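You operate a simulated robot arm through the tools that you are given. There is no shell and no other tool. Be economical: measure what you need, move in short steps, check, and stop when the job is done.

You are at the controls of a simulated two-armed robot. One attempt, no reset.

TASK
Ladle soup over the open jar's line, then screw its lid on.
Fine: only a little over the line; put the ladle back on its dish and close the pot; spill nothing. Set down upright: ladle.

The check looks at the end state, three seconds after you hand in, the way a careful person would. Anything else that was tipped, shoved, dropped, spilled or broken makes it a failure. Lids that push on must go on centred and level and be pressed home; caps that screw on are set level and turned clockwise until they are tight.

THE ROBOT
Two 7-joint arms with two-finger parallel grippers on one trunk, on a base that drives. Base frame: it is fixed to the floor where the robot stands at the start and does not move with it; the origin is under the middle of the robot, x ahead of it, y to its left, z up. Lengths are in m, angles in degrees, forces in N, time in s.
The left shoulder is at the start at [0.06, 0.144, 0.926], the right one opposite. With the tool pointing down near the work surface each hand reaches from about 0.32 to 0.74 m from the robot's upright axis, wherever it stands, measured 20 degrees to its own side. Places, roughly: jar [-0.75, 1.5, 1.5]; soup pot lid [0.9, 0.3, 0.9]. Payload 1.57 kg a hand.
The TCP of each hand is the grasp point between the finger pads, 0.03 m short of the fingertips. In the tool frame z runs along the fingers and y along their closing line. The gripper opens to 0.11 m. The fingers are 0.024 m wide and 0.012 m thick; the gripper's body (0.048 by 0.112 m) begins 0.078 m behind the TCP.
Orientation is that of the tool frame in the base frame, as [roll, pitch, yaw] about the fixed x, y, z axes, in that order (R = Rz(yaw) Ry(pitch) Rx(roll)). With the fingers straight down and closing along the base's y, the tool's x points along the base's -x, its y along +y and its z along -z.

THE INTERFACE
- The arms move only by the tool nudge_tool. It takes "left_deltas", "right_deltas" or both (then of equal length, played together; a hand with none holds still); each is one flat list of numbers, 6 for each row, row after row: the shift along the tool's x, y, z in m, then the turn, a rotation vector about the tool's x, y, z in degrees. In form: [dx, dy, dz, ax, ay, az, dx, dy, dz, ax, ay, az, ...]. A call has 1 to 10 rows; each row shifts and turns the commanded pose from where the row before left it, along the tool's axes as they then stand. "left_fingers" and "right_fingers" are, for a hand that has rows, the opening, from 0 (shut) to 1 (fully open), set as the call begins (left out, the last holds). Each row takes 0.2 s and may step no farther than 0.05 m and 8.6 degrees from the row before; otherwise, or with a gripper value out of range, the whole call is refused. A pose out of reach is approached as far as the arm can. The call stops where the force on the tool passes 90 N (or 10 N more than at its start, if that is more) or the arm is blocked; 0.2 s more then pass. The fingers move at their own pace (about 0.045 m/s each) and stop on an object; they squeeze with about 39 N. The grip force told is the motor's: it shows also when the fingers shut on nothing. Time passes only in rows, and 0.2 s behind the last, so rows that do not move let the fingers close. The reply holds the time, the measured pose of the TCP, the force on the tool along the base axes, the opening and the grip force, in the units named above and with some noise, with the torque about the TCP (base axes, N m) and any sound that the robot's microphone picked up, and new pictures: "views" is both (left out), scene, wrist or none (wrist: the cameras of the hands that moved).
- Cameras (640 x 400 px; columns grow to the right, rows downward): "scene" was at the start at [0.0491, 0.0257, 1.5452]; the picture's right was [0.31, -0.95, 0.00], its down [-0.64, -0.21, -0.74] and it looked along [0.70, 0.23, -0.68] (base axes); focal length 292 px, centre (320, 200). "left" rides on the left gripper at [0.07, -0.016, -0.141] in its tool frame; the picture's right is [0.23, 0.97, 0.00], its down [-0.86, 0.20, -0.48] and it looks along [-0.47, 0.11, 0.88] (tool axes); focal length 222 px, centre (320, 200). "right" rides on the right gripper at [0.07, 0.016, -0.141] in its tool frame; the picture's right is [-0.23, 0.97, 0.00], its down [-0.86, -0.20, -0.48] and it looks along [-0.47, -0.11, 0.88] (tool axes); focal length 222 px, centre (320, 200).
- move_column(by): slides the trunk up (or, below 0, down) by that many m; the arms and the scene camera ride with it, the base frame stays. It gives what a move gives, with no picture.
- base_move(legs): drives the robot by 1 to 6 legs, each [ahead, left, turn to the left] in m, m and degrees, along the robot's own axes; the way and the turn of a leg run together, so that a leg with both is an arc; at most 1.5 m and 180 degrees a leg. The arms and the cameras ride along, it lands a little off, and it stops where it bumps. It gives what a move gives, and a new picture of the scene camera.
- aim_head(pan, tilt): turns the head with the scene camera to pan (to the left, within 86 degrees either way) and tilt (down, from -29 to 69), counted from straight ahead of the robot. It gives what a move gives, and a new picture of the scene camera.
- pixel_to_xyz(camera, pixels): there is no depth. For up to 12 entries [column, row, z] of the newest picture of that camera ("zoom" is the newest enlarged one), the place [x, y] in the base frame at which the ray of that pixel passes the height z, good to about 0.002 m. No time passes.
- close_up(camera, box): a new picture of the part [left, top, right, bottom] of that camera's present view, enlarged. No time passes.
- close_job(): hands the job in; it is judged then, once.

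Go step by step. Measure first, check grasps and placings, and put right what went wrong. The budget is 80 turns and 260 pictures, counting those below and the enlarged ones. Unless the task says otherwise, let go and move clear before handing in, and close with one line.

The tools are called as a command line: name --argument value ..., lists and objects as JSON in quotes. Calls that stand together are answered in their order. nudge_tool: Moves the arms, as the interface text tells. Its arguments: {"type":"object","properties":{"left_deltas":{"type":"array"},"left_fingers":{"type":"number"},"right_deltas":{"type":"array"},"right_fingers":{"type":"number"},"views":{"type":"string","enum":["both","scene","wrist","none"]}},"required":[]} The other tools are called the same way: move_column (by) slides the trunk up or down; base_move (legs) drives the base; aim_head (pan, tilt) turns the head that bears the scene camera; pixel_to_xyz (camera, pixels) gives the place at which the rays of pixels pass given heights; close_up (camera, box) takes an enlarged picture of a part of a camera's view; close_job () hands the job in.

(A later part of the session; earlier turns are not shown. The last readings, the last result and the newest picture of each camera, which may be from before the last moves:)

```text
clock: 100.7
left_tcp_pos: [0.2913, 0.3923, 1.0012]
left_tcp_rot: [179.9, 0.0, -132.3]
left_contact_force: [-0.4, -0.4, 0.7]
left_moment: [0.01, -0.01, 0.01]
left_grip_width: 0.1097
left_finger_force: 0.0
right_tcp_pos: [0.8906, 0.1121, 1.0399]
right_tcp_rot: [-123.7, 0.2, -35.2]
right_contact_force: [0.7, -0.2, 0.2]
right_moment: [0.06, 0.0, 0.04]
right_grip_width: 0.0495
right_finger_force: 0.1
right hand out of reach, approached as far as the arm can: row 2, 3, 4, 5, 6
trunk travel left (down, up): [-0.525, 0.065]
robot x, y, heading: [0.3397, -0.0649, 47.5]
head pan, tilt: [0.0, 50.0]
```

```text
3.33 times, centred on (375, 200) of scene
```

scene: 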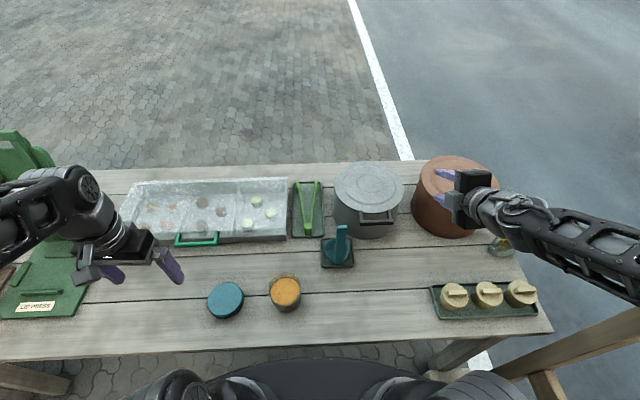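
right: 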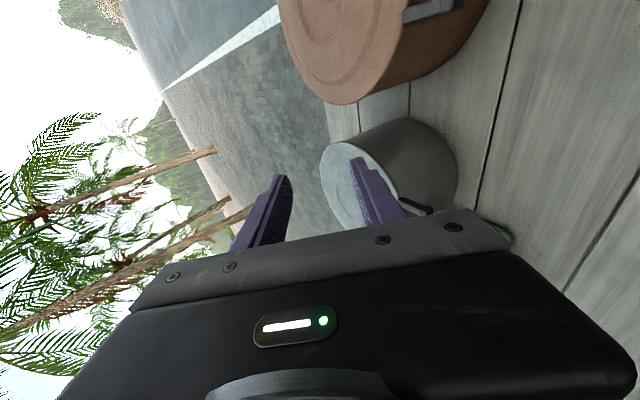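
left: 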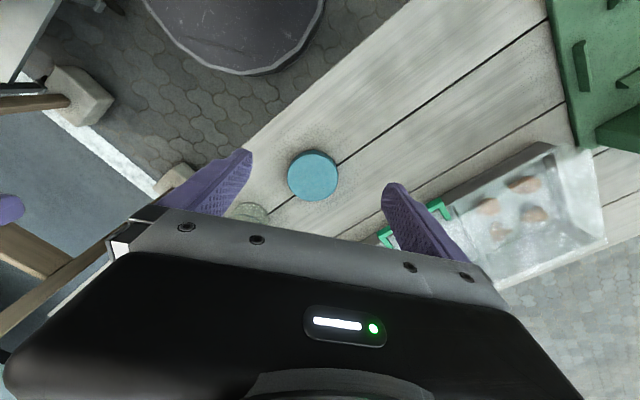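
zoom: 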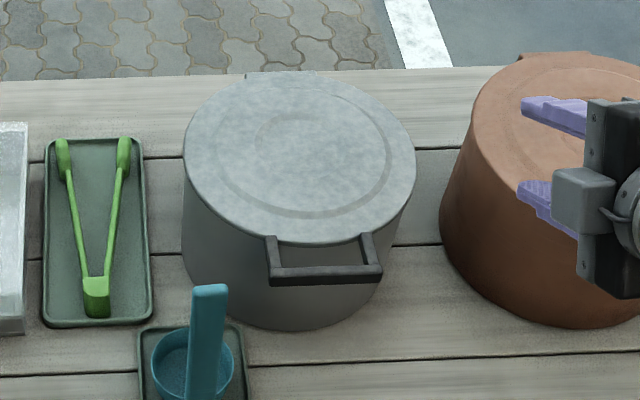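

The pot is shut and the ladle stands on its dish. Turns are limited, so I'll back the base up, bring the left hand above the blue lid, and pre-turn its wrist counter-clockwise for screwing range.

base_move --legs '[[-0.07, 0, 0]]'

nudge_tool --left_deltas '[-0.0253, -0.0252, 0.015, 0, 0, 0, -0.0253, -0.0252, 0.015, 0, 0, 0, -0.0253, -0.0252, 0.015, 0, 0, 0, -0.0254, -0.025, 0.015, 0, 0, 0, 0, 0, 0, 0, 0, 0]' --left_fingers 1.0 --views "wrist"

nudge_tool --left_deltas '[0, 0, 0, 0, 0, -8.5, 0, 0, 0, 0, 0, -8.5, 0, 0, 0, 0, 0, -8.5, 0, 0, 0, 0, 0, -8.5, 0, 0, 0, 0, 0, -8.5, 0, 0, 0, 0, 0, -8.5, 0, 0, 0, 0, 0, -8.5, 0, 0, 0, 0, 0, -8.5, 0, 0, 0, 0, 0, 0]' --views "both"

close_up --camera "scene" --box '[180, 210, 320, 310]'

close_up --camera "left" --box '[160, 40, 480, 240]'

```text
clock: 101.7
left_tcp_pos: [0.2452, 0.3415, 1.0018]
left_tcp_rot: [-179.9, 0.1, -132.3]
left_contact_force: [0.2, -0.4, -0.9]
left_moment: [0.06, 0.0, 0.02]
left_grip_width: 0.1097
left_finger_force: 0.0
right_tcp_pos: [0.8427, 0.0608, 1.042]
right_tcp_rot: [-123.7, 0.2, -35.4]
right_contact_force: [0.5, 0.1, 0.0]
right_moment: [-0.01, -0.02, 0.02]
right_grip_width: 0.0494
right_finger_force: 0.0
trunk travel left (down, up): [-0.525, 0.065]
robot x, y, heading: [0.2974, -0.1172, 47.8]
head pan, tilt: [0.0, 50.0]
```

scene: 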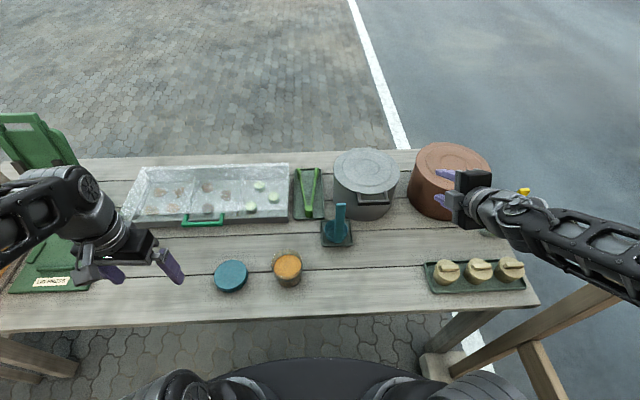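

```text
clock: 102.9
left_tcp_pos: [0.3876, 0.3494, 0.9418]
left_tcp_rot: [-179.9, 0.0, -132.2]
left_contact_force: [0.0, 0.0, -0.9]
left_moment: [-0.01, 0.0, 0.0]
left_grip_width: 0.1099
left_finger_force: 0.0
right_tcp_pos: [0.8431, 0.0616, 1.0404]
right_tcp_rot: [-123.8, 0.3, -35.5]
right_contact_force: [-0.2, -0.4, 0.8]
right_moment: [0.02, 0.01, -0.01]
right_grip_width: 0.0496
right_finger_force: 0.1
trunk travel left (down, up): [-0.525, 0.065]
robot x, y, heading: [0.2947, -0.1191, 47.7]
head pan, tilt: [0.0, 50.0]
```

left: 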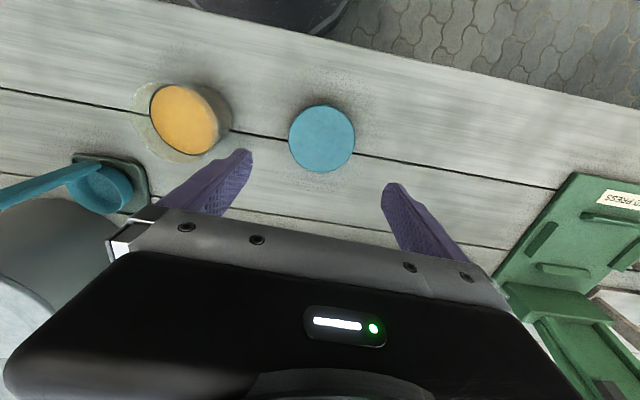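

```text
clock: 104.9
left_tcp_pos: [0.3874, 0.3508, 0.9403]
left_tcp_rot: [-180.0, 0.0, -64.2]
left_contact_force: [0.1, 0.0, 0.2]
left_moment: [0.0, 0.0, 0.04]
left_grip_width: 0.1101
left_finger_force: 0.1
right_tcp_pos: [0.8438, 0.0622, 1.0416]
right_tcp_rot: [-123.8, 0.2, -35.4]
right_contact_force: [-0.4, 0.0, -0.5]
right_moment: [-0.01, 0.02, 0.0]
right_grip_width: 0.0495
right_finger_force: 0.1
trunk travel left (down, up): [-0.525, 0.065]
robot x, y, heading: [0.2948, -0.1178, 47.6]
head pan, tilt: [0.0, 50.0]
```

scene: 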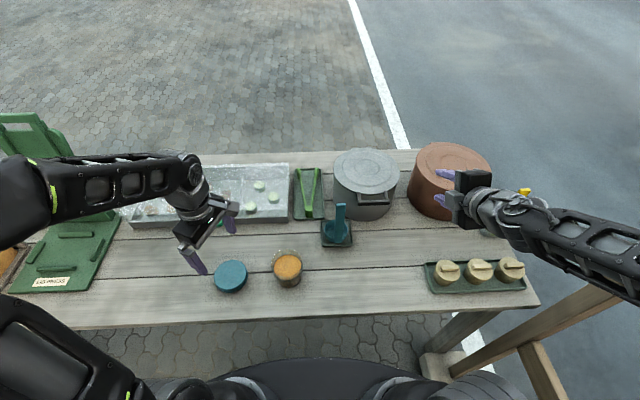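
left: 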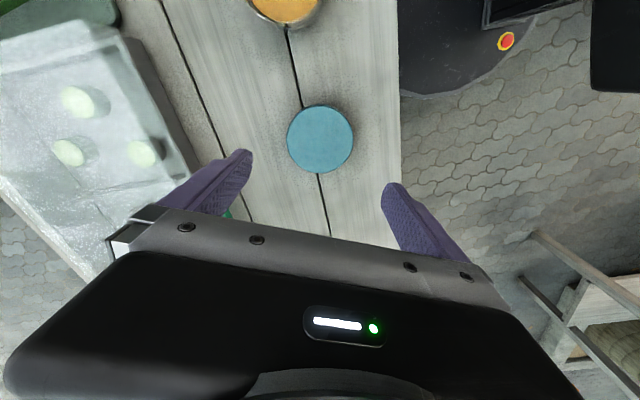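

```text
4.00 times, centred on (250, 260) of scene
```

zoom: 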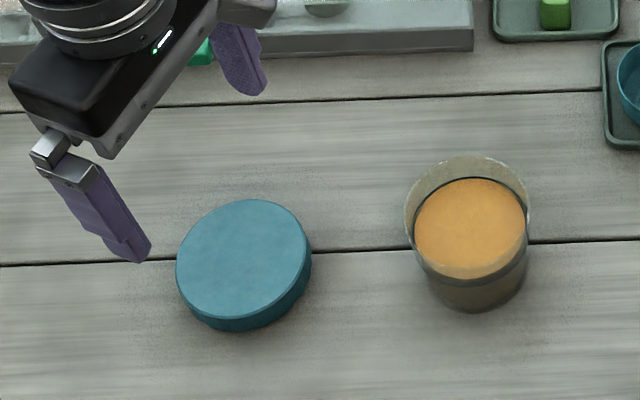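

```text
2.00 times, centred on (320, 140) of left
```

zoom: 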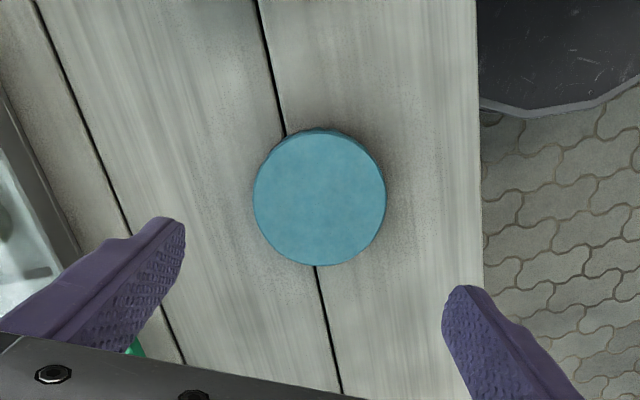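

The lid stays at the same pixel (320,138) through the 68° turn, so the hand is centred on it. I'll descend, grip, lift, and carry it over the jar.

nudge_tool --left_deltas '[0, 0, 0.04, 0, 0, 0, 0, 0, 0.04, 0, 0, 0, 0, 0, 0.04, 0, 0, 0, 0, 0, 0.022, 0, 0, 0, 0, 0, 0, 0, 0, 0]' --views "none"

nudge_tool --left_deltas '[0, 0, 0, 0, 0, 0, 0, 0, 0, 0, 0, 0, 0, 0, 0, 0, 0, 0, 0, 0, 0, 0, 0, 0]' --left_fingers 0.0 --views "wrist"

nudge_tool --left_deltas '[0, 0, -0.02, 0, 0, 0, 0, 0, -0.045, 0, 0, 0, 0, 0, -0.045, 0, 0, 0, 0, 0, -0.04, 0, 0, 0, 0.0362, -0.0154, 0, 0, 0, 0, 0.0362, -0.0154, 0, 0, 0, 0, 0.0362, -0.0154, 0, 0, 0, 0, 0.0361, -0.0155, 0, 0, 0, 0, 0, 0, 0, 0, 0, 0]' --views "both"

close_up --camera "scene" --box '[220, 180, 360, 300]'

close_up --camera "left" --box '[160, 40, 480, 240]'

```text
clock: 106.1
left_tcp_pos: [0.3866, 0.3528, 0.7979]
left_tcp_rot: [179.9, 0.1, -64.4]
left_contact_force: [0.3, -0.4, -0.4]
left_moment: [-0.02, -0.02, 0.01]
left_grip_width: 0.11
left_finger_force: 0.0
right_tcp_pos: [0.8435, 0.0621, 1.0392]
right_tcp_rot: [-123.8, 0.2, -35.3]
right_contact_force: [0.1, -0.5, 0.0]
right_moment: [-0.01, 0.0, -0.01]
right_grip_width: 0.0494
right_finger_force: 0.1
trunk travel left (down, up): [-0.525, 0.065]
robot x, y, heading: [0.2959, -0.1156, 48.0]
head pan, tilt: [0.0, 50.0]
```

```text
clock: 107.1
left_tcp_pos: [0.3866, 0.3515, 0.7993]
left_tcp_rot: [-180.0, 0.1, -64.3]
left_contact_force: [-0.3, -0.2, -0.5]
left_moment: [-0.03, 0.0, 0.01]
left_grip_width: 0.0869
left_finger_force: 37.7
right_tcp_pos: [0.8439, 0.0622, 1.0404]
right_tcp_rot: [-123.7, 0.3, -35.4]
right_contact_force: [-0.4, -0.2, -0.8]
right_moment: [0.01, 0.02, -0.01]
right_grip_width: 0.0494
right_finger_force: 0.0
trunk travel left (down, up): [-0.525, 0.065]
robot x, y, heading: [0.2965, -0.1186, 47.7]
head pan, tilt: [0.0, 50.0]
```

left: 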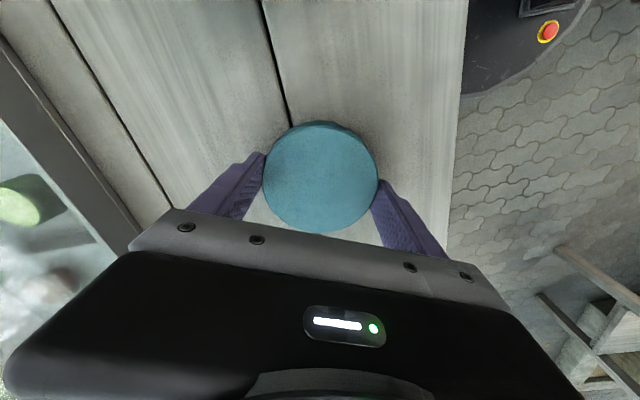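

```text
clock: 109.1
left_tcp_pos: [0.5071, 0.2494, 0.9505]
left_tcp_rot: [-180.0, -0.1, -64.3]
left_contact_force: [0.8, 1.1, -0.2]
left_moment: [0.02, -0.02, 0.01]
left_grip_width: 0.0866
left_finger_force: 39.1
right_tcp_pos: [0.8439, 0.0627, 1.0409]
right_tcp_rot: [-123.8, 0.3, -35.5]
right_contact_force: [-0.4, -0.7, -0.2]
right_moment: [0.01, 0.01, -0.02]
right_grip_width: 0.0496
right_finger_force: 0.1
trunk travel left (down, up): [-0.525, 0.065]
robot x, y, heading: [0.2993, -0.1158, 47.7]
head pan, tilt: [0.0, 50.0]
```

scene: 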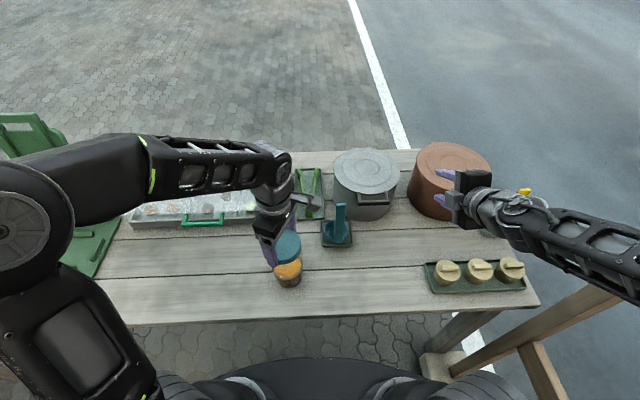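
left: 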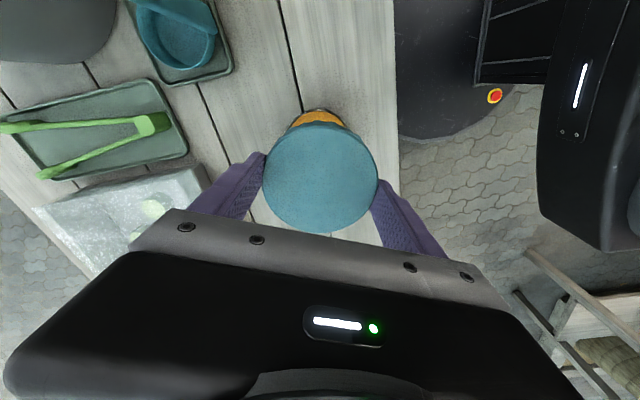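

```text
3.33 times, centred on (290, 240) of scene
```

zoom: 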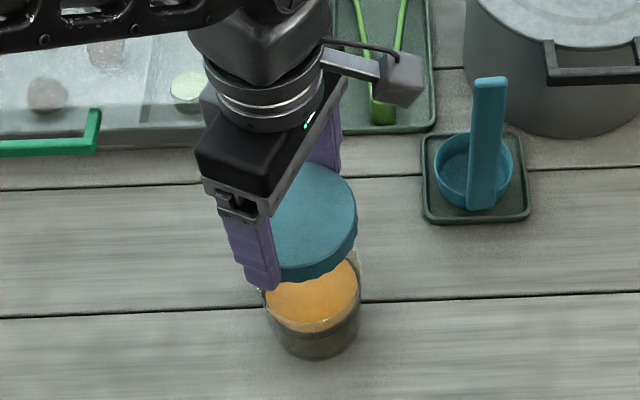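

```text
2.00 times, centred on (320, 140) of left
```

zoom: 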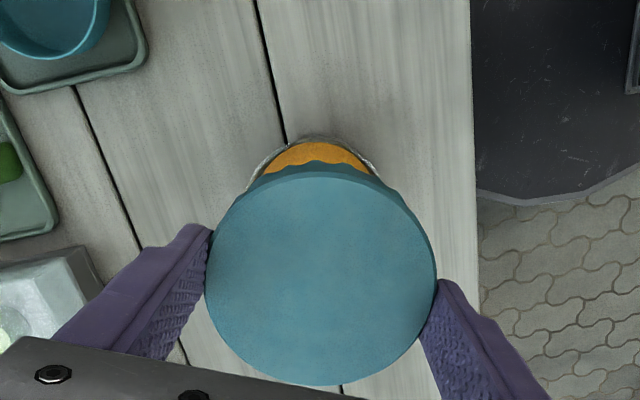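

The lid is gripped level (0.0866 m). I'll check jar alignment using three points on its visible rim in the wrist view.

pixel_to_xyz --camera "zoom" --pixels '[[247, 190, 0.845], [258, 166, 0.845], [285, 144, 0.845], [318, 136, 0.845], [350, 146, 0.845], [378, 172, 0.845]]'

close_up --camera "right" --box '[320, 0, 640, 200]'

```text
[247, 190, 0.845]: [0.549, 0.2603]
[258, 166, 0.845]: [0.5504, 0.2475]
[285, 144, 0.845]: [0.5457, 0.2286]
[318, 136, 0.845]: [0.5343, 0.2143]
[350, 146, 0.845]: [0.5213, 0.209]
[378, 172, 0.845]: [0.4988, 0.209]
```

```text
2.00 times, centred on (480, 100) of right
```

zoom: 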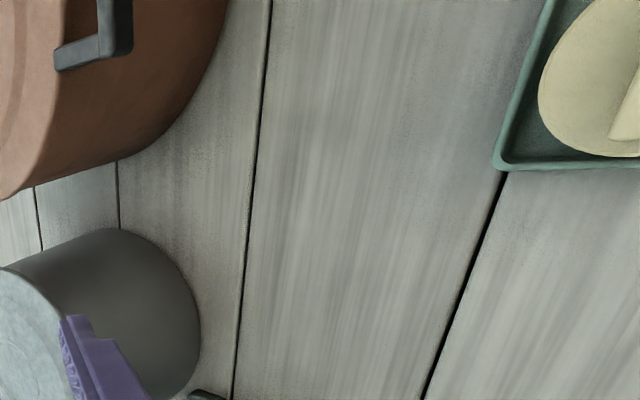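

A circle fit puts the jar axis at (0.5097,0.2486). I'll shift slightly, lower onto the rim, and make the first clockwise turn while reading force and torque.

nudge_tool --left_deltas '[0.0015, -0.0013, 0.02, 0, 0, 0, 0, 0, 0.025, 0, 0, 0, 0, 0, 0.018, 0, 0, 0, 0, 0, 0, 0, 0, 0]' --views "none"

nudge_tool --left_deltas '[0, 0, 0.005, 0, 0, 0, 0, 0, 0.005, 0, 0, 0, 0, 0, 0.004, 0, 0, 0, 0, 0, 0, 0, 0, 0]' --views "none"

close_up --camera "scene" --box '[240, 210, 340, 300]'

nudge_tool --left_deltas '[0, 0, 0.0003, 0, 0, 6, 0, 0, 0.0003, 0, 0, 8, 0, 0, 0.0003, 0, 0, 8, 0, 0, 0.0003, 0, 0, 8, 0, 0, 0.0003, 0, 0, 8, 0, 0, 0.0003, 0, 0, 8]' --views "wrist"

close_up --camera "scene" --box '[240, 210, 340, 300]'

```text
clock: 110.1
left_tcp_pos: [0.5074, 0.2469, 0.8851]
left_tcp_rot: [-179.9, 0.0, -64.3]
left_contact_force: [-0.6, 0.2, -1.1]
left_moment: [0.01, -0.01, -0.02]
left_grip_width: 0.0867
left_finger_force: 39.4
right_tcp_pos: [0.8449, 0.0619, 1.0413]
right_tcp_rot: [-123.8, 0.2, -35.5]
right_contact_force: [-0.2, 0.1, 0.4]
right_moment: [-0.01, 0.0, 0.0]
right_grip_width: 0.0492
right_finger_force: 0.0
trunk travel left (down, up): [-0.525, 0.065]
robot x, y, heading: [0.2947, -0.1143, 47.7]
head pan, tilt: [0.0, 50.0]
```

```text
clock: 111.1
left_tcp_pos: [0.5077, 0.2445, 0.8724]
left_tcp_rot: [-179.9, 0.0, -64.3]
left_contact_force: [1.1, 1.3, 7.9]
left_moment: [-0.14, -0.05, 0.02]
left_grip_width: 0.0863
left_finger_force: 39.0
right_tcp_pos: [0.8442, 0.0624, 1.0399]
right_tcp_rot: [-123.9, 0.2, -35.4]
right_contact_force: [-0.4, -0.4, 0.3]
right_moment: [0.01, -0.01, 0.03]
right_grip_width: 0.0493
right_finger_force: 0.1
trunk travel left (down, up): [-0.525, 0.065]
robot x, y, heading: [0.2924, -0.1149, 47.7]
head pan, tilt: [0.0, 50.0]
```

```text
4.44 times, centred on (290, 255) of scene
```

zoom: 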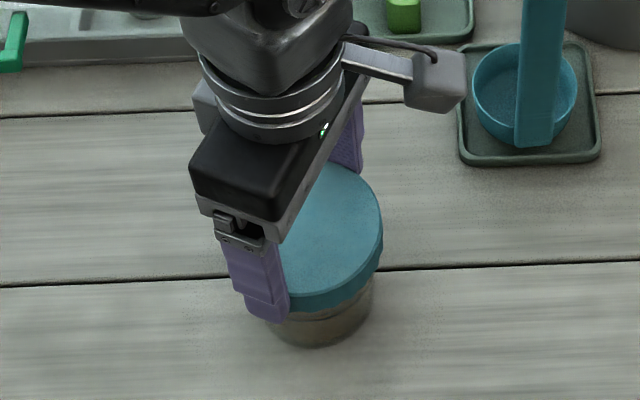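

```text
clock: 112.5
left_tcp_pos: [0.507, 0.2464, 0.8703]
left_tcp_rot: [-180.0, 0.0, -110.4]
left_contact_force: [-3.7, 1.2, 6.0]
left_moment: [0.13, 0.06, 0.02]
left_grip_width: 0.0866
left_finger_force: 38.9
right_tcp_pos: [0.8425, 0.0614, 1.0414]
right_tcp_rot: [-123.6, 0.1, -35.3]
right_contact_force: [-0.1, -0.3, -0.6]
right_moment: [0.0, 0.01, -0.01]
right_grip_width: 0.0494
right_finger_force: 0.0
trunk travel left (down, up): [-0.525, 0.065]
robot x, y, heading: [0.2989, -0.1143, 47.6]
head pan, tilt: [0.0, 50.0]
```

left: 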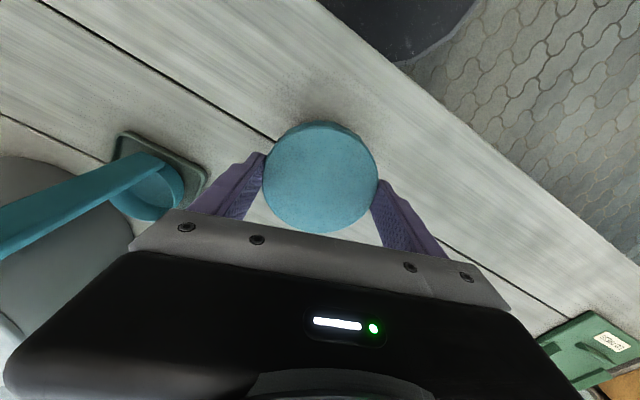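

```text
4.44 times, centred on (290, 255) of scene
5 turns are left
```

zoom: 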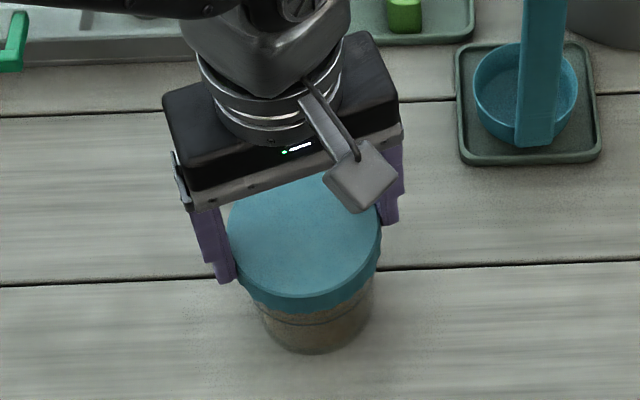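

The lid sits level on the jar and turns freely with light torque. I'll keep turning clockwise, regrip, and turn on, watching force and torque after each call.

nudge_tool --left_deltas '[0, 0, 0.0003, 0, 0, 8.5, 0, 0, 0.0003, 0, 0, 8.5, 0, 0, 0.0003, 0, 0, 8.5, 0, 0, 0.0003, 0, 0, 8.5, 0, 0, 0.0003, 0, 0, 8.5, 0, 0, 0.0003, 0, 0, 8.5, 0, 0, 0.0003, 0, 0, 8.5, 0, 0, 0.0003, 0, 0, 8.5]' --views "none"

nudge_tool --left_deltas '[0, 0, 0.0003, 0, 0, 8.5, 0, 0, 0.0003, 0, 0, 8.5, 0, 0, 0.0003, 0, 0, 8.5, 0, 0, 0.0003, 0, 0, 8.5, 0, 0, 0.0003, 0, 0, 8.5]' --views "none"

close_up --camera "scene" --box '[240, 210, 340, 300]'

nudge_tool --left_deltas '[0, 0, 0, 0, 0, 0, 0, 0, 0, 0, 0, 0, 0, 0, 0, 0, 0, 0, 0, 0, 0, 0, 0, -8.5, 0, 0, 0, 0, 0, -8.5, 0, 0, 0, 0, 0, -8.5, 0, 0, 0, 0, 0, -8.5, 0, 0, 0, 0, 0, -8.5, 0, 0, 0, 0, 0, -8.5, 0, 0, 0, 0, 0, -8.5]' --left_fingers 1.0 --views "none"

nudge_tool --left_deltas '[0, 0, 0, 0, 0, -8.5, 0, 0, 0, 0, 0, -8.5, 0, 0, 0, 0, 0, -8.5, 0, 0, 0, 0, 0, -8.5, 0, 0, 0, 0, 0, -8.5, 0, 0, 0, 0, 0, -8.5, 0, 0, 0, 0, 0, -8.5, 0, 0, 0, 0, 0, -8.5, 0, 0, 0, 0, 0, -8.5, 0, 0, 0, 0, 0, 0]' --views "wrist"

close_up --camera "scene" --box '[240, 210, 340, 300]'

```text
clock: 114.3
left_tcp_pos: [0.5078, 0.2445, 0.8679]
left_tcp_rot: [180.0, 0.1, -178.4]
left_contact_force: [2.8, 1.1, 12.3]
left_moment: [-0.03, -0.16, 0.01]
left_grip_width: 0.0865
left_finger_force: 38.5
right_tcp_pos: [0.844, 0.0608, 1.0395]
right_tcp_rot: [-123.9, 0.3, -35.3]
right_contact_force: [0.2, 0.2, -0.3]
right_moment: [0.0, 0.01, -0.06]
right_grip_width: 0.0494
right_finger_force: 0.1
trunk travel left (down, up): [-0.525, 0.065]
robot x, y, heading: [0.2985, -0.1158, 48.0]
head pan, tilt: [0.0, 50.0]
```

```text
clock: 115.5
left_tcp_pos: [0.5075, 0.2451, 0.8664]
left_tcp_rot: [179.8, 0.1, 139.2]
left_contact_force: [-0.4, 2.0, 29.2]
left_moment: [-0.1, 0.13, 0.05]
left_grip_width: 0.0866
left_finger_force: 38.5
right_tcp_pos: [0.8433, 0.0604, 1.0402]
right_tcp_rot: [-123.7, 0.2, -35.4]
right_contact_force: [0.1, 0.4, -0.4]
right_moment: [0.0, -0.03, -0.02]
right_grip_width: 0.0497
right_finger_force: 0.0
trunk travel left (down, up): [-0.525, 0.065]
robot x, y, heading: [0.2938, -0.1138, 47.5]
head pan, tilt: [0.0, 50.0]
```

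```text
4.44 times, centred on (290, 255) of scene
```

zoom: 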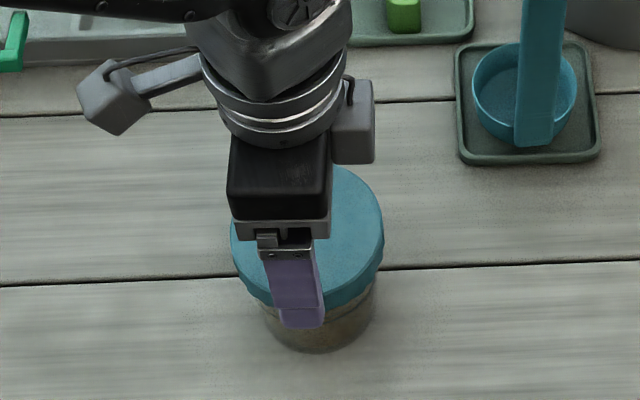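

```text
clock: 117.7
left_tcp_pos: [0.507, 0.2453, 0.8649]
left_tcp_rot: [180.0, -0.1, -161.1]
left_contact_force: [0.8, -0.2, -0.7]
left_moment: [-0.04, 0.02, 0.03]
left_grip_width: 0.1099
left_finger_force: 0.0
right_tcp_pos: [0.8435, 0.0625, 1.0405]
right_tcp_rot: [-123.8, 0.2, -35.4]
right_contact_force: [-0.1, -0.5, 0.4]
right_moment: [0.01, -0.04, 0.01]
right_grip_width: 0.0494
right_finger_force: 0.2
trunk travel left (down, up): [-0.525, 0.065]
robot x, y, heading: [0.2892, -0.1158, 47.8]
head pan, tilt: [0.0, 50.0]
```

```text
clock: 119.9
left_tcp_pos: [0.5066, 0.2445, 0.865]
left_tcp_rot: [-179.9, 0.1, -84.7]
left_contact_force: [-0.8, -0.7, -0.5]
left_moment: [0.02, 0.0, 0.01]
left_grip_width: 0.1099
left_finger_force: 0.0
right_tcp_pos: [0.8434, 0.0624, 1.04]
right_tcp_rot: [-123.8, 0.3, -35.4]
right_contact_force: [1.1, 0.9, 0.3]
right_moment: [-0.01, 0.01, 0.0]
right_grip_width: 0.0497
right_finger_force: 0.0
trunk travel left (down, up): [-0.525, 0.065]
robot x, y, heading: [0.2972, -0.1183, 47.9]
head pan, tilt: [0.0, 50.0]
```

left: 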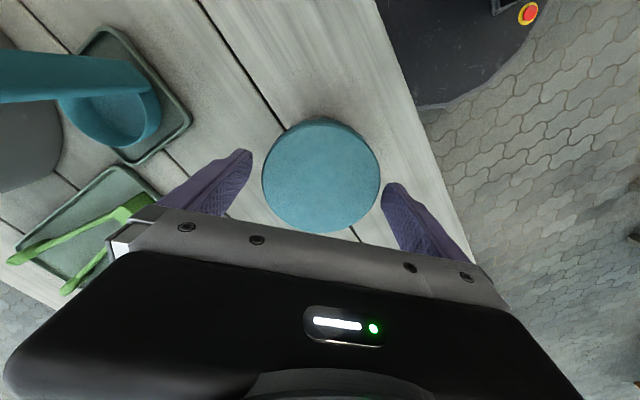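

```text
4.44 times, centred on (290, 255) of scene
4 turns are left
```

zoom: 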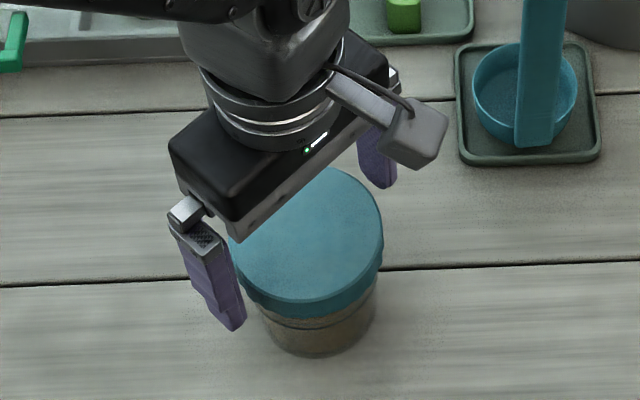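

Axial force has built to 29 N with torque still low (0.05), so it's not tight yet. I'll regrip and turn twice more with a gentler feed, logging each call.

nudge_tool --left_deltas '[0, 0, 0, 0, 0, 0, 0, 0, 0, 0, 0, 0, 0, 0, 0, 0, 0, 0, 0, 0, 0.0015, 0, 0, 4, 0, 0, 0.0001, 0, 0, 8.5, 0, 0, 0.0001, 0, 0, 8.5, 0, 0, 0.0001, 0, 0, 8.5, 0, 0, 0.0001, 0, 0, 8.5, 0, 0, 0.0001, 0, 0, 8.5, 0, 0, 0.0001, 0, 0, 8.5]' --left_fingers 0.0 --views "none"

nudge_tool --left_deltas '[0, 0, 0.0001, 0, 0, 8.5, 0, 0, 0.0001, 0, 0, 8.5, 0, 0, 0.0001, 0, 0, 8.5, 0, 0, 0.0001, 0, 0, 8.5, 0, 0, 0.0001, 0, 0, 8.5, 0, 0, 0.0001, 0, 0, 8.5, 0, 0, 0.0001, 0, 0, 8.5, 0, 0, 0.0001, 0, 0, 8.5, 0, 0, 0.0001, 0, 0, 8.5]' --views "none"

nudge_tool --left_deltas '[0, 0, 0, 0, 0, 0, 0, 0, 0, 0, 0, 0, 0, 0, 0, 0, 0, -8.5, 0, 0, 0, 0, 0, -8.5, 0, 0, 0, 0, 0, -8.5, 0, 0, 0, 0, 0, -8.5, 0, 0, 0, 0, 0, -8.5, 0, 0, 0, 0, 0, -8.5, 0, 0, 0, 0, 0, -8.5, 0, 0, 0, 0, 0, -8.5]' --left_fingers 1.0 --views "none"

nudge_tool --left_deltas '[0, 0, 0, 0, 0, -8.5, 0, 0, 0, 0, 0, -8.5, 0, 0, 0, 0, 0, -8.5, 0, 0, 0, 0, 0, -8.5, 0, 0, 0, 0, 0, -8.5, 0, 0, 0, 0, 0, -8.5, 0, 0, 0, 0, 0, -8.5, 0, 0, 0, 0, 0, -8.5, 0, 0, 0, 0, 0, 0]' --views "none"

close_up --camera "scene" --box '[240, 210, 340, 300]'

nudge_tool --left_deltas '[0, 0, 0, 0, 0, 0, 0, 0, 0, 0, 0, 0, 0, 0, 0, 0, 0, 0, 0, 0, 0.001, 0, 0, 4, 0, 0, 0.0001, 0, 0, 8.5, 0, 0, 0.0001, 0, 0, 8.5, 0, 0, 0.0001, 0, 0, 8.5, 0, 0, 0.0001, 0, 0, 8.5, 0, 0, 0.0001, 0, 0, 8.5, 0, 0, 0.0001, 0, 0, 8.5]' --left_fingers 0.0 --views "none"

nudge_tool --left_deltas '[0, 0, 0.0001, 0, 0, 8.5, 0, 0, 0.0001, 0, 0, 8.5, 0, 0, 0.0001, 0, 0, 8.5, 0, 0, 0.0001, 0, 0, 8.5, 0, 0, 0.0001, 0, 0, 8.5, 0, 0, 0.0001, 0, 0, 8.5, 0, 0, 0.0001, 0, 0, 8.5, 0, 0, 0.0001, 0, 0, 8.5]' --views "wrist"

close_up --camera "scene" --box '[240, 210, 340, 300]'

```text
clock: 122.1
left_tcp_pos: [0.5077, 0.2444, 0.8635]
left_tcp_rot: [-180.0, 0.2, -139.9]
left_contact_force: [1.4, -0.3, 22.5]
left_moment: [-0.19, 0.06, 0.23]
left_grip_width: 0.0866
left_finger_force: 38.9
right_tcp_pos: [0.8435, 0.0615, 1.0403]
right_tcp_rot: [-123.6, 0.2, -35.3]
right_contact_force: [-0.6, 0.0, 0.0]
right_moment: [-0.03, 0.0, 0.03]
right_grip_width: 0.0494
right_finger_force: 0.0
trunk travel left (down, up): [-0.525, 0.065]
robot x, y, heading: [0.2963, -0.116, 47.7]
head pan, tilt: [0.0, 50.0]
```

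```text
clock: 124.1
left_tcp_pos: [0.5059, 0.2436, 0.8625]
left_tcp_rot: [179.8, 0.0, 143.4]
left_contact_force: [0.0, -0.7, 39.5]
left_moment: [0.02, -0.09, 0.36]
left_grip_width: 0.0867
left_finger_force: 38.8
right_tcp_pos: [0.843, 0.0597, 1.0411]
right_tcp_rot: [-123.6, 0.2, -35.4]
right_contact_force: [0.1, -0.2, 0.1]
right_moment: [0.02, 0.01, -0.03]
right_grip_width: 0.0494
right_finger_force: 0.0
trunk travel left (down, up): [-0.525, 0.065]
robot x, y, heading: [0.2932, -0.1168, 48.0]
head pan, tilt: [0.0, 50.0]
```

```text
clock: 126.3
left_tcp_pos: [0.5078, 0.2469, 0.8611]
left_tcp_rot: [180.0, 0.0, -148.2]
left_contact_force: [-0.8, 0.2, -0.4]
left_moment: [0.02, 0.0, 0.01]
left_grip_width: 0.1099
left_finger_force: 0.0
right_tcp_pos: [0.844, 0.0612, 1.0407]
right_tcp_rot: [-123.7, 0.1, -35.4]
right_contact_force: [0.6, -0.4, -0.3]
right_moment: [-0.01, 0.02, 0.0]
right_grip_width: 0.0495
right_finger_force: 0.0
trunk travel left (down, up): [-0.525, 0.065]
robot x, y, heading: [0.2967, -0.1137, 47.8]
head pan, tilt: [0.0, 50.0]
```

```text
clock: 128.3
left_tcp_pos: [0.5073, 0.2458, 0.8612]
left_tcp_rot: [-180.0, 0.1, -80.2]
left_contact_force: [0.3, -0.7, 0.1]
left_moment: [0.02, -0.01, -0.03]
left_grip_width: 0.11
left_finger_force: 0.1
right_tcp_pos: [0.8435, 0.0623, 1.0405]
right_tcp_rot: [-123.8, 0.2, -35.5]
right_contact_force: [-0.3, 1.2, -0.3]
right_moment: [0.02, 0.02, -0.02]
right_grip_width: 0.0496
right_finger_force: 0.2
trunk travel left (down, up): [-0.525, 0.065]
robot x, y, heading: [0.2962, -0.1144, 47.6]
head pan, tilt: [0.0, 50.0]
```

```text
4.44 times, centred on (290, 255) of scene
```

zoom: 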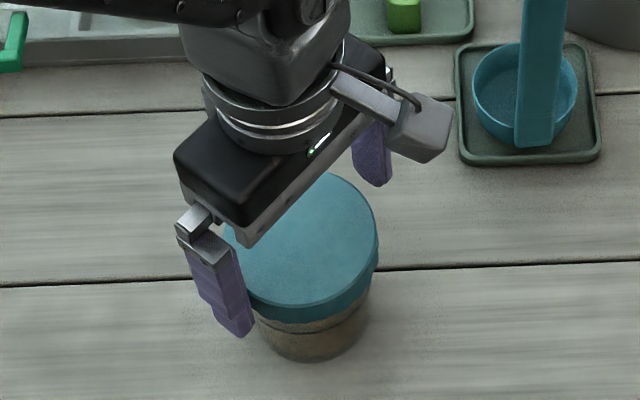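

```text
clock: 130.5
left_tcp_pos: [0.5055, 0.2444, 0.8603]
left_tcp_rot: [-180.0, 0.1, -135.3]
left_contact_force: [0.0, 1.0, 6.3]
left_moment: [-0.01, -0.11, 0.07]
left_grip_width: 0.0864
left_finger_force: 39.1
right_tcp_pos: [0.8425, 0.0612, 1.0402]
right_tcp_rot: [-123.9, 0.2, -35.4]
right_contact_force: [0.4, 0.2, -0.8]
right_moment: [-0.02, 0.03, 0.02]
right_grip_width: 0.0495
right_finger_force: 0.0
trunk travel left (down, up): [-0.525, 0.065]
robot x, y, heading: [0.2978, -0.114, 47.3]
head pan, tilt: [0.0, 50.0]
```

```text
clock: 132.3
left_tcp_pos: [0.5078, 0.2444, 0.8599]
left_tcp_rot: [180.0, 0.2, 156.6]
left_contact_force: [-0.3, -0.1, 11.6]
left_moment: [-0.13, 0.1, 0.18]
left_grip_width: 0.0863
left_finger_force: 38.8
right_tcp_pos: [0.844, 0.0618, 1.0404]
right_tcp_rot: [-123.7, 0.2, -35.4]
right_contact_force: [-0.3, 0.1, -0.2]
right_moment: [0.02, -0.01, -0.01]
right_grip_width: 0.0496
right_finger_force: 0.1
trunk travel left (down, up): [-0.525, 0.065]
robot x, y, heading: [0.2941, -0.1177, 47.5]
head pan, tilt: [0.0, 50.0]
```

left: 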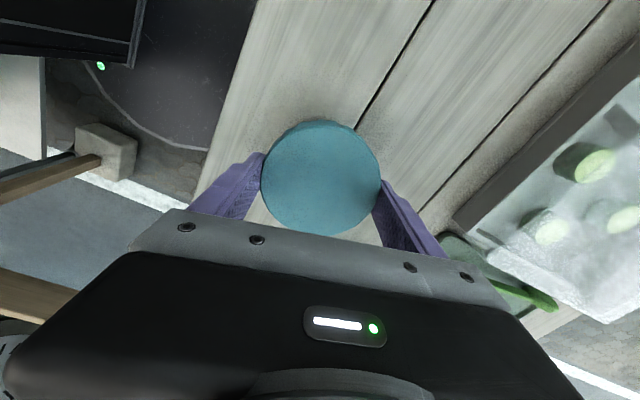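

```text
4.44 times, centred on (290, 255) of scene
3 turns are left
```

zoom: 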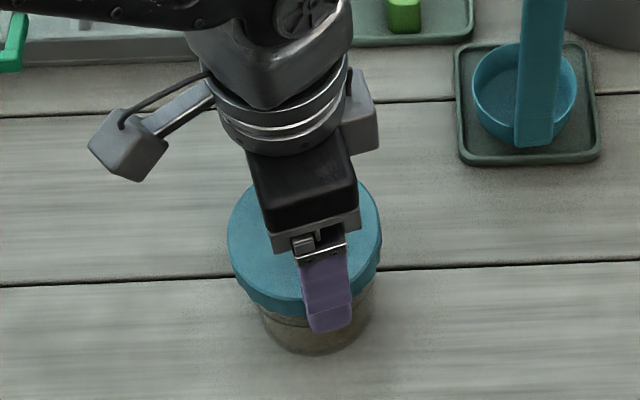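

Torque now scales with press (0.36 N·m at 39 N), so the thread is snug and the jar's table grip limits it. I'll do one final tightening with a firmer press, then relax, release, and lift clear.

nudge_tool --left_deltas '[0, 0, 0, 0, 0, 0, 0, 0, 0, 0, 0, 0, 0, 0, 0, 0, 0, -8.5, 0, 0, 0, 0, 0, -8.5, 0, 0, 0, 0, 0, -8.5, 0, 0, 0, 0, 0, -8.5, 0, 0, 0, 0, 0, -8.5, 0, 0, 0, 0, 0, -8.5, 0, 0, 0, 0, 0, -8.5, 0, 0, 0, 0, 0, -8.5]' --left_fingers 1.0 --views "none"

nudge_tool --left_deltas '[0, 0, 0, 0, 0, -8.5, 0, 0, 0, 0, 0, -8.5, 0, 0, 0, 0, 0, -8.5, 0, 0, 0, 0, 0, -8.5, 0, 0, 0, 0, 0, -8.5, 0, 0, 0, 0, 0, -8.5, 0, 0, 0, 0, 0, -8.5, 0, 0, 0, 0, 0, 0]' --views "none"

nudge_tool --left_deltas '[0, 0, 0, 0, 0, 0, 0, 0, 0, 0, 0, 0, 0, 0, 0, 0, 0, 0, 0, 0, 0.0015, 0, 0, 0, 0, 0, 0.0015, 0, 0, 0, 0, 0, 0.001, 0, 0, 4, 0, 0, 0, 0, 0, 8.5, 0, 0, 0, 0, 0, 8.5, 0, 0, 0, 0, 0, 8.5, 0, 0, 0, 0, 0, 8.5]' --left_fingers 0.0 --views "none"

nudge_tool --left_deltas '[0, 0, 0, 0, 0, 8.5, 0, 0, 0, 0, 0, 8.5, 0, 0, 0, 0, 0, 8.5, 0, 0, 0, 0, 0, 8.5, 0, 0, 0.0005, 0, 0, 8.5, 0, 0, 0.0005, 0, 0, 8.5, 0, 0, 0, 0, 0, 8.5, 0, 0, 0, 0, 0, 8.5]' --views "none"

close_up --camera "scene" --box '[240, 210, 340, 300]'

nudge_tool --left_deltas '[0, 0, -0.002, 0, 0, 0, 0, 0, -0.002, 0, 0, 0, 0, 0, 0, 0, 0, 0]' --views "none"

nudge_tool --left_deltas '[0, 0, 0, 0, 0, 0, 0, 0, 0, 0, 0, 0, 0, 0, 0, 0, 0, 0, 0, 0, -0.02, 0, 0, 0, 0, 0, -0.04, 0, 0, 0, 0, 0, -0.045, 0, 0, 0, 0, 0, -0.045, 0, 0, 0, 0, 0, 0, 0, 0, 0]' --left_fingers 1.0 --views "both"

close_up --camera "scene" --box '[240, 210, 340, 300]'

close_up --camera "left" --box '[160, 40, 480, 240]'

```text
clock: 134.5
left_tcp_pos: [0.506, 0.2444, 0.8602]
left_tcp_rot: [180.0, 0.0, -135.0]
left_contact_force: [-0.5, -0.1, 0.2]
left_moment: [-0.02, -0.04, 0.0]
left_grip_width: 0.1102
left_finger_force: 0.0
right_tcp_pos: [0.8436, 0.0602, 1.041]
right_tcp_rot: [-123.9, 0.2, -35.4]
right_contact_force: [-0.2, 0.2, -0.4]
right_moment: [-0.05, 0.02, 0.0]
right_grip_width: 0.0497
right_finger_force: 0.1
trunk travel left (down, up): [-0.525, 0.065]
robot x, y, heading: [0.293, -0.1144, 47.8]
head pan, tilt: [0.0, 50.0]
```

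```text
clock: 136.3
left_tcp_pos: [0.507, 0.246, 0.859]
left_tcp_rot: [180.0, 0.0, -75.7]
left_contact_force: [0.6, 0.3, 0.1]
left_moment: [-0.02, 0.01, 0.0]
left_grip_width: 0.1102
left_finger_force: 0.1
right_tcp_pos: [0.8432, 0.0617, 1.0407]
right_tcp_rot: [-123.7, 0.1, -35.5]
right_contact_force: [-0.8, -0.8, -0.5]
right_moment: [0.0, 0.01, 0.03]
right_grip_width: 0.0495
right_finger_force: 0.0
trunk travel left (down, up): [-0.525, 0.065]
robot x, y, heading: [0.2919, -0.1178, 47.7]
head pan, tilt: [0.0, 50.0]
```

```text
clock: 138.5
left_tcp_pos: [0.5074, 0.2458, 0.8567]
left_tcp_rot: [179.9, 0.2, -113.9]
left_contact_force: [-0.5, -0.1, 42.4]
left_moment: [-0.02, -0.01, 0.5]
left_grip_width: 0.0858
left_finger_force: 38.8
right_tcp_pos: [0.8414, 0.0604, 1.0425]
right_tcp_rot: [-123.7, 0.2, -35.3]
right_contact_force: [-0.3, 0.1, -0.1]
right_moment: [-0.03, 0.02, 0.0]
right_grip_width: 0.0493
right_finger_force: 0.0
trunk travel left (down, up): [-0.525, 0.065]
robot x, y, heading: [0.2951, -0.1194, 47.9]
head pan, tilt: [0.0, 50.0]
```

```text
clock: 140.3
left_tcp_pos: [0.5058, 0.2447, 0.8556]
left_tcp_rot: [179.8, 0.0, 178.1]
left_contact_force: [-1.1, 0.4, 36.3]
left_moment: [0.18, -0.1, 0.48]
left_grip_width: 0.0857
left_finger_force: 38.7
right_tcp_pos: [0.8425, 0.0602, 1.0412]
right_tcp_rot: [-123.7, 0.2, -35.4]
right_contact_force: [-0.8, 0.3, 0.6]
right_moment: [0.01, 0.0, -0.01]
right_grip_width: 0.0494
right_finger_force: 0.0
trunk travel left (down, up): [-0.525, 0.065]
robot x, y, heading: [0.2959, -0.1165, 47.7]
head pan, tilt: [0.0, 50.0]
```

```text
4.44 times, centred on (290, 255) of scene
```

zoom: 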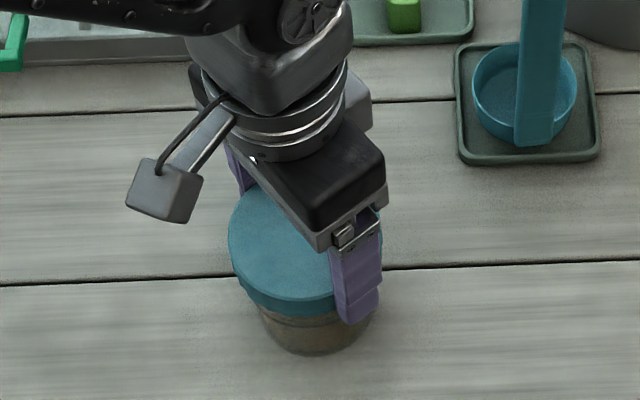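

```text
clock: 141.1
left_tcp_pos: [0.5071, 0.245, 0.8579]
left_tcp_rot: [-179.8, -0.2, 178.2]
left_contact_force: [0.4, -0.3, -1.8]
left_moment: [0.0, -0.01, 0.02]
left_grip_width: 0.0857
left_finger_force: 39.0
right_tcp_pos: [0.8434, 0.061, 1.0412]
right_tcp_rot: [-123.8, 0.3, -35.4]
right_contact_force: [0.0, 0.7, -0.4]
right_moment: [-0.01, 0.02, 0.02]
right_grip_width: 0.0497
right_finger_force: 0.0
trunk travel left (down, up): [-0.525, 0.065]
robot x, y, heading: [0.2911, -0.1164, 47.9]
head pan, tilt: [0.0, 50.0]
```

```text
clock: 142.9
left_tcp_pos: [0.5098, 0.2486, 1.0124]
left_tcp_rot: [179.9, -0.1, 178.2]
left_contact_force: [-0.3, -0.7, 0.3]
left_moment: [0.05, -0.02, -0.03]
left_grip_width: 0.1101
left_finger_force: 0.0
right_tcp_pos: [0.8426, 0.062, 1.0391]
right_tcp_rot: [-123.8, 0.1, -35.4]
right_contact_force: [-0.8, -0.5, -0.4]
right_moment: [0.01, 0.01, 0.0]
right_grip_width: 0.0494
right_finger_force: 0.1
trunk travel left (down, up): [-0.525, 0.065]
robot x, y, heading: [0.2954, -0.1148, 47.5]
head pan, tilt: [0.0, 50.0]
```

scene: 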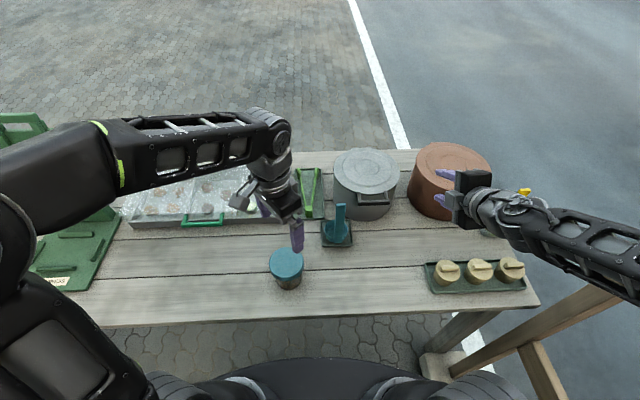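
left: 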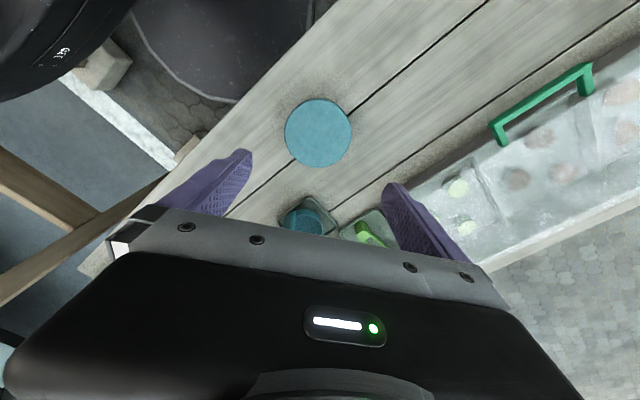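

```text
4.44 times, centred on (290, 255) of scene
```

zoom: 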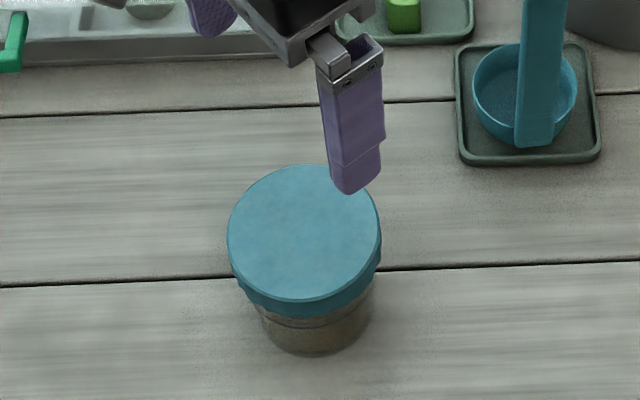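

```text
2.00 times, centred on (320, 140) of left
2 turns are left
```

zoom: 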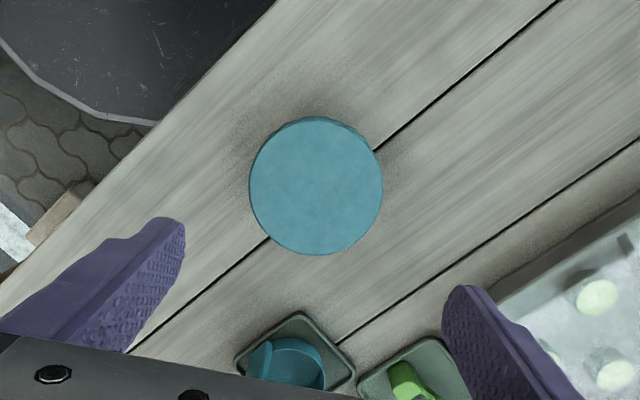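

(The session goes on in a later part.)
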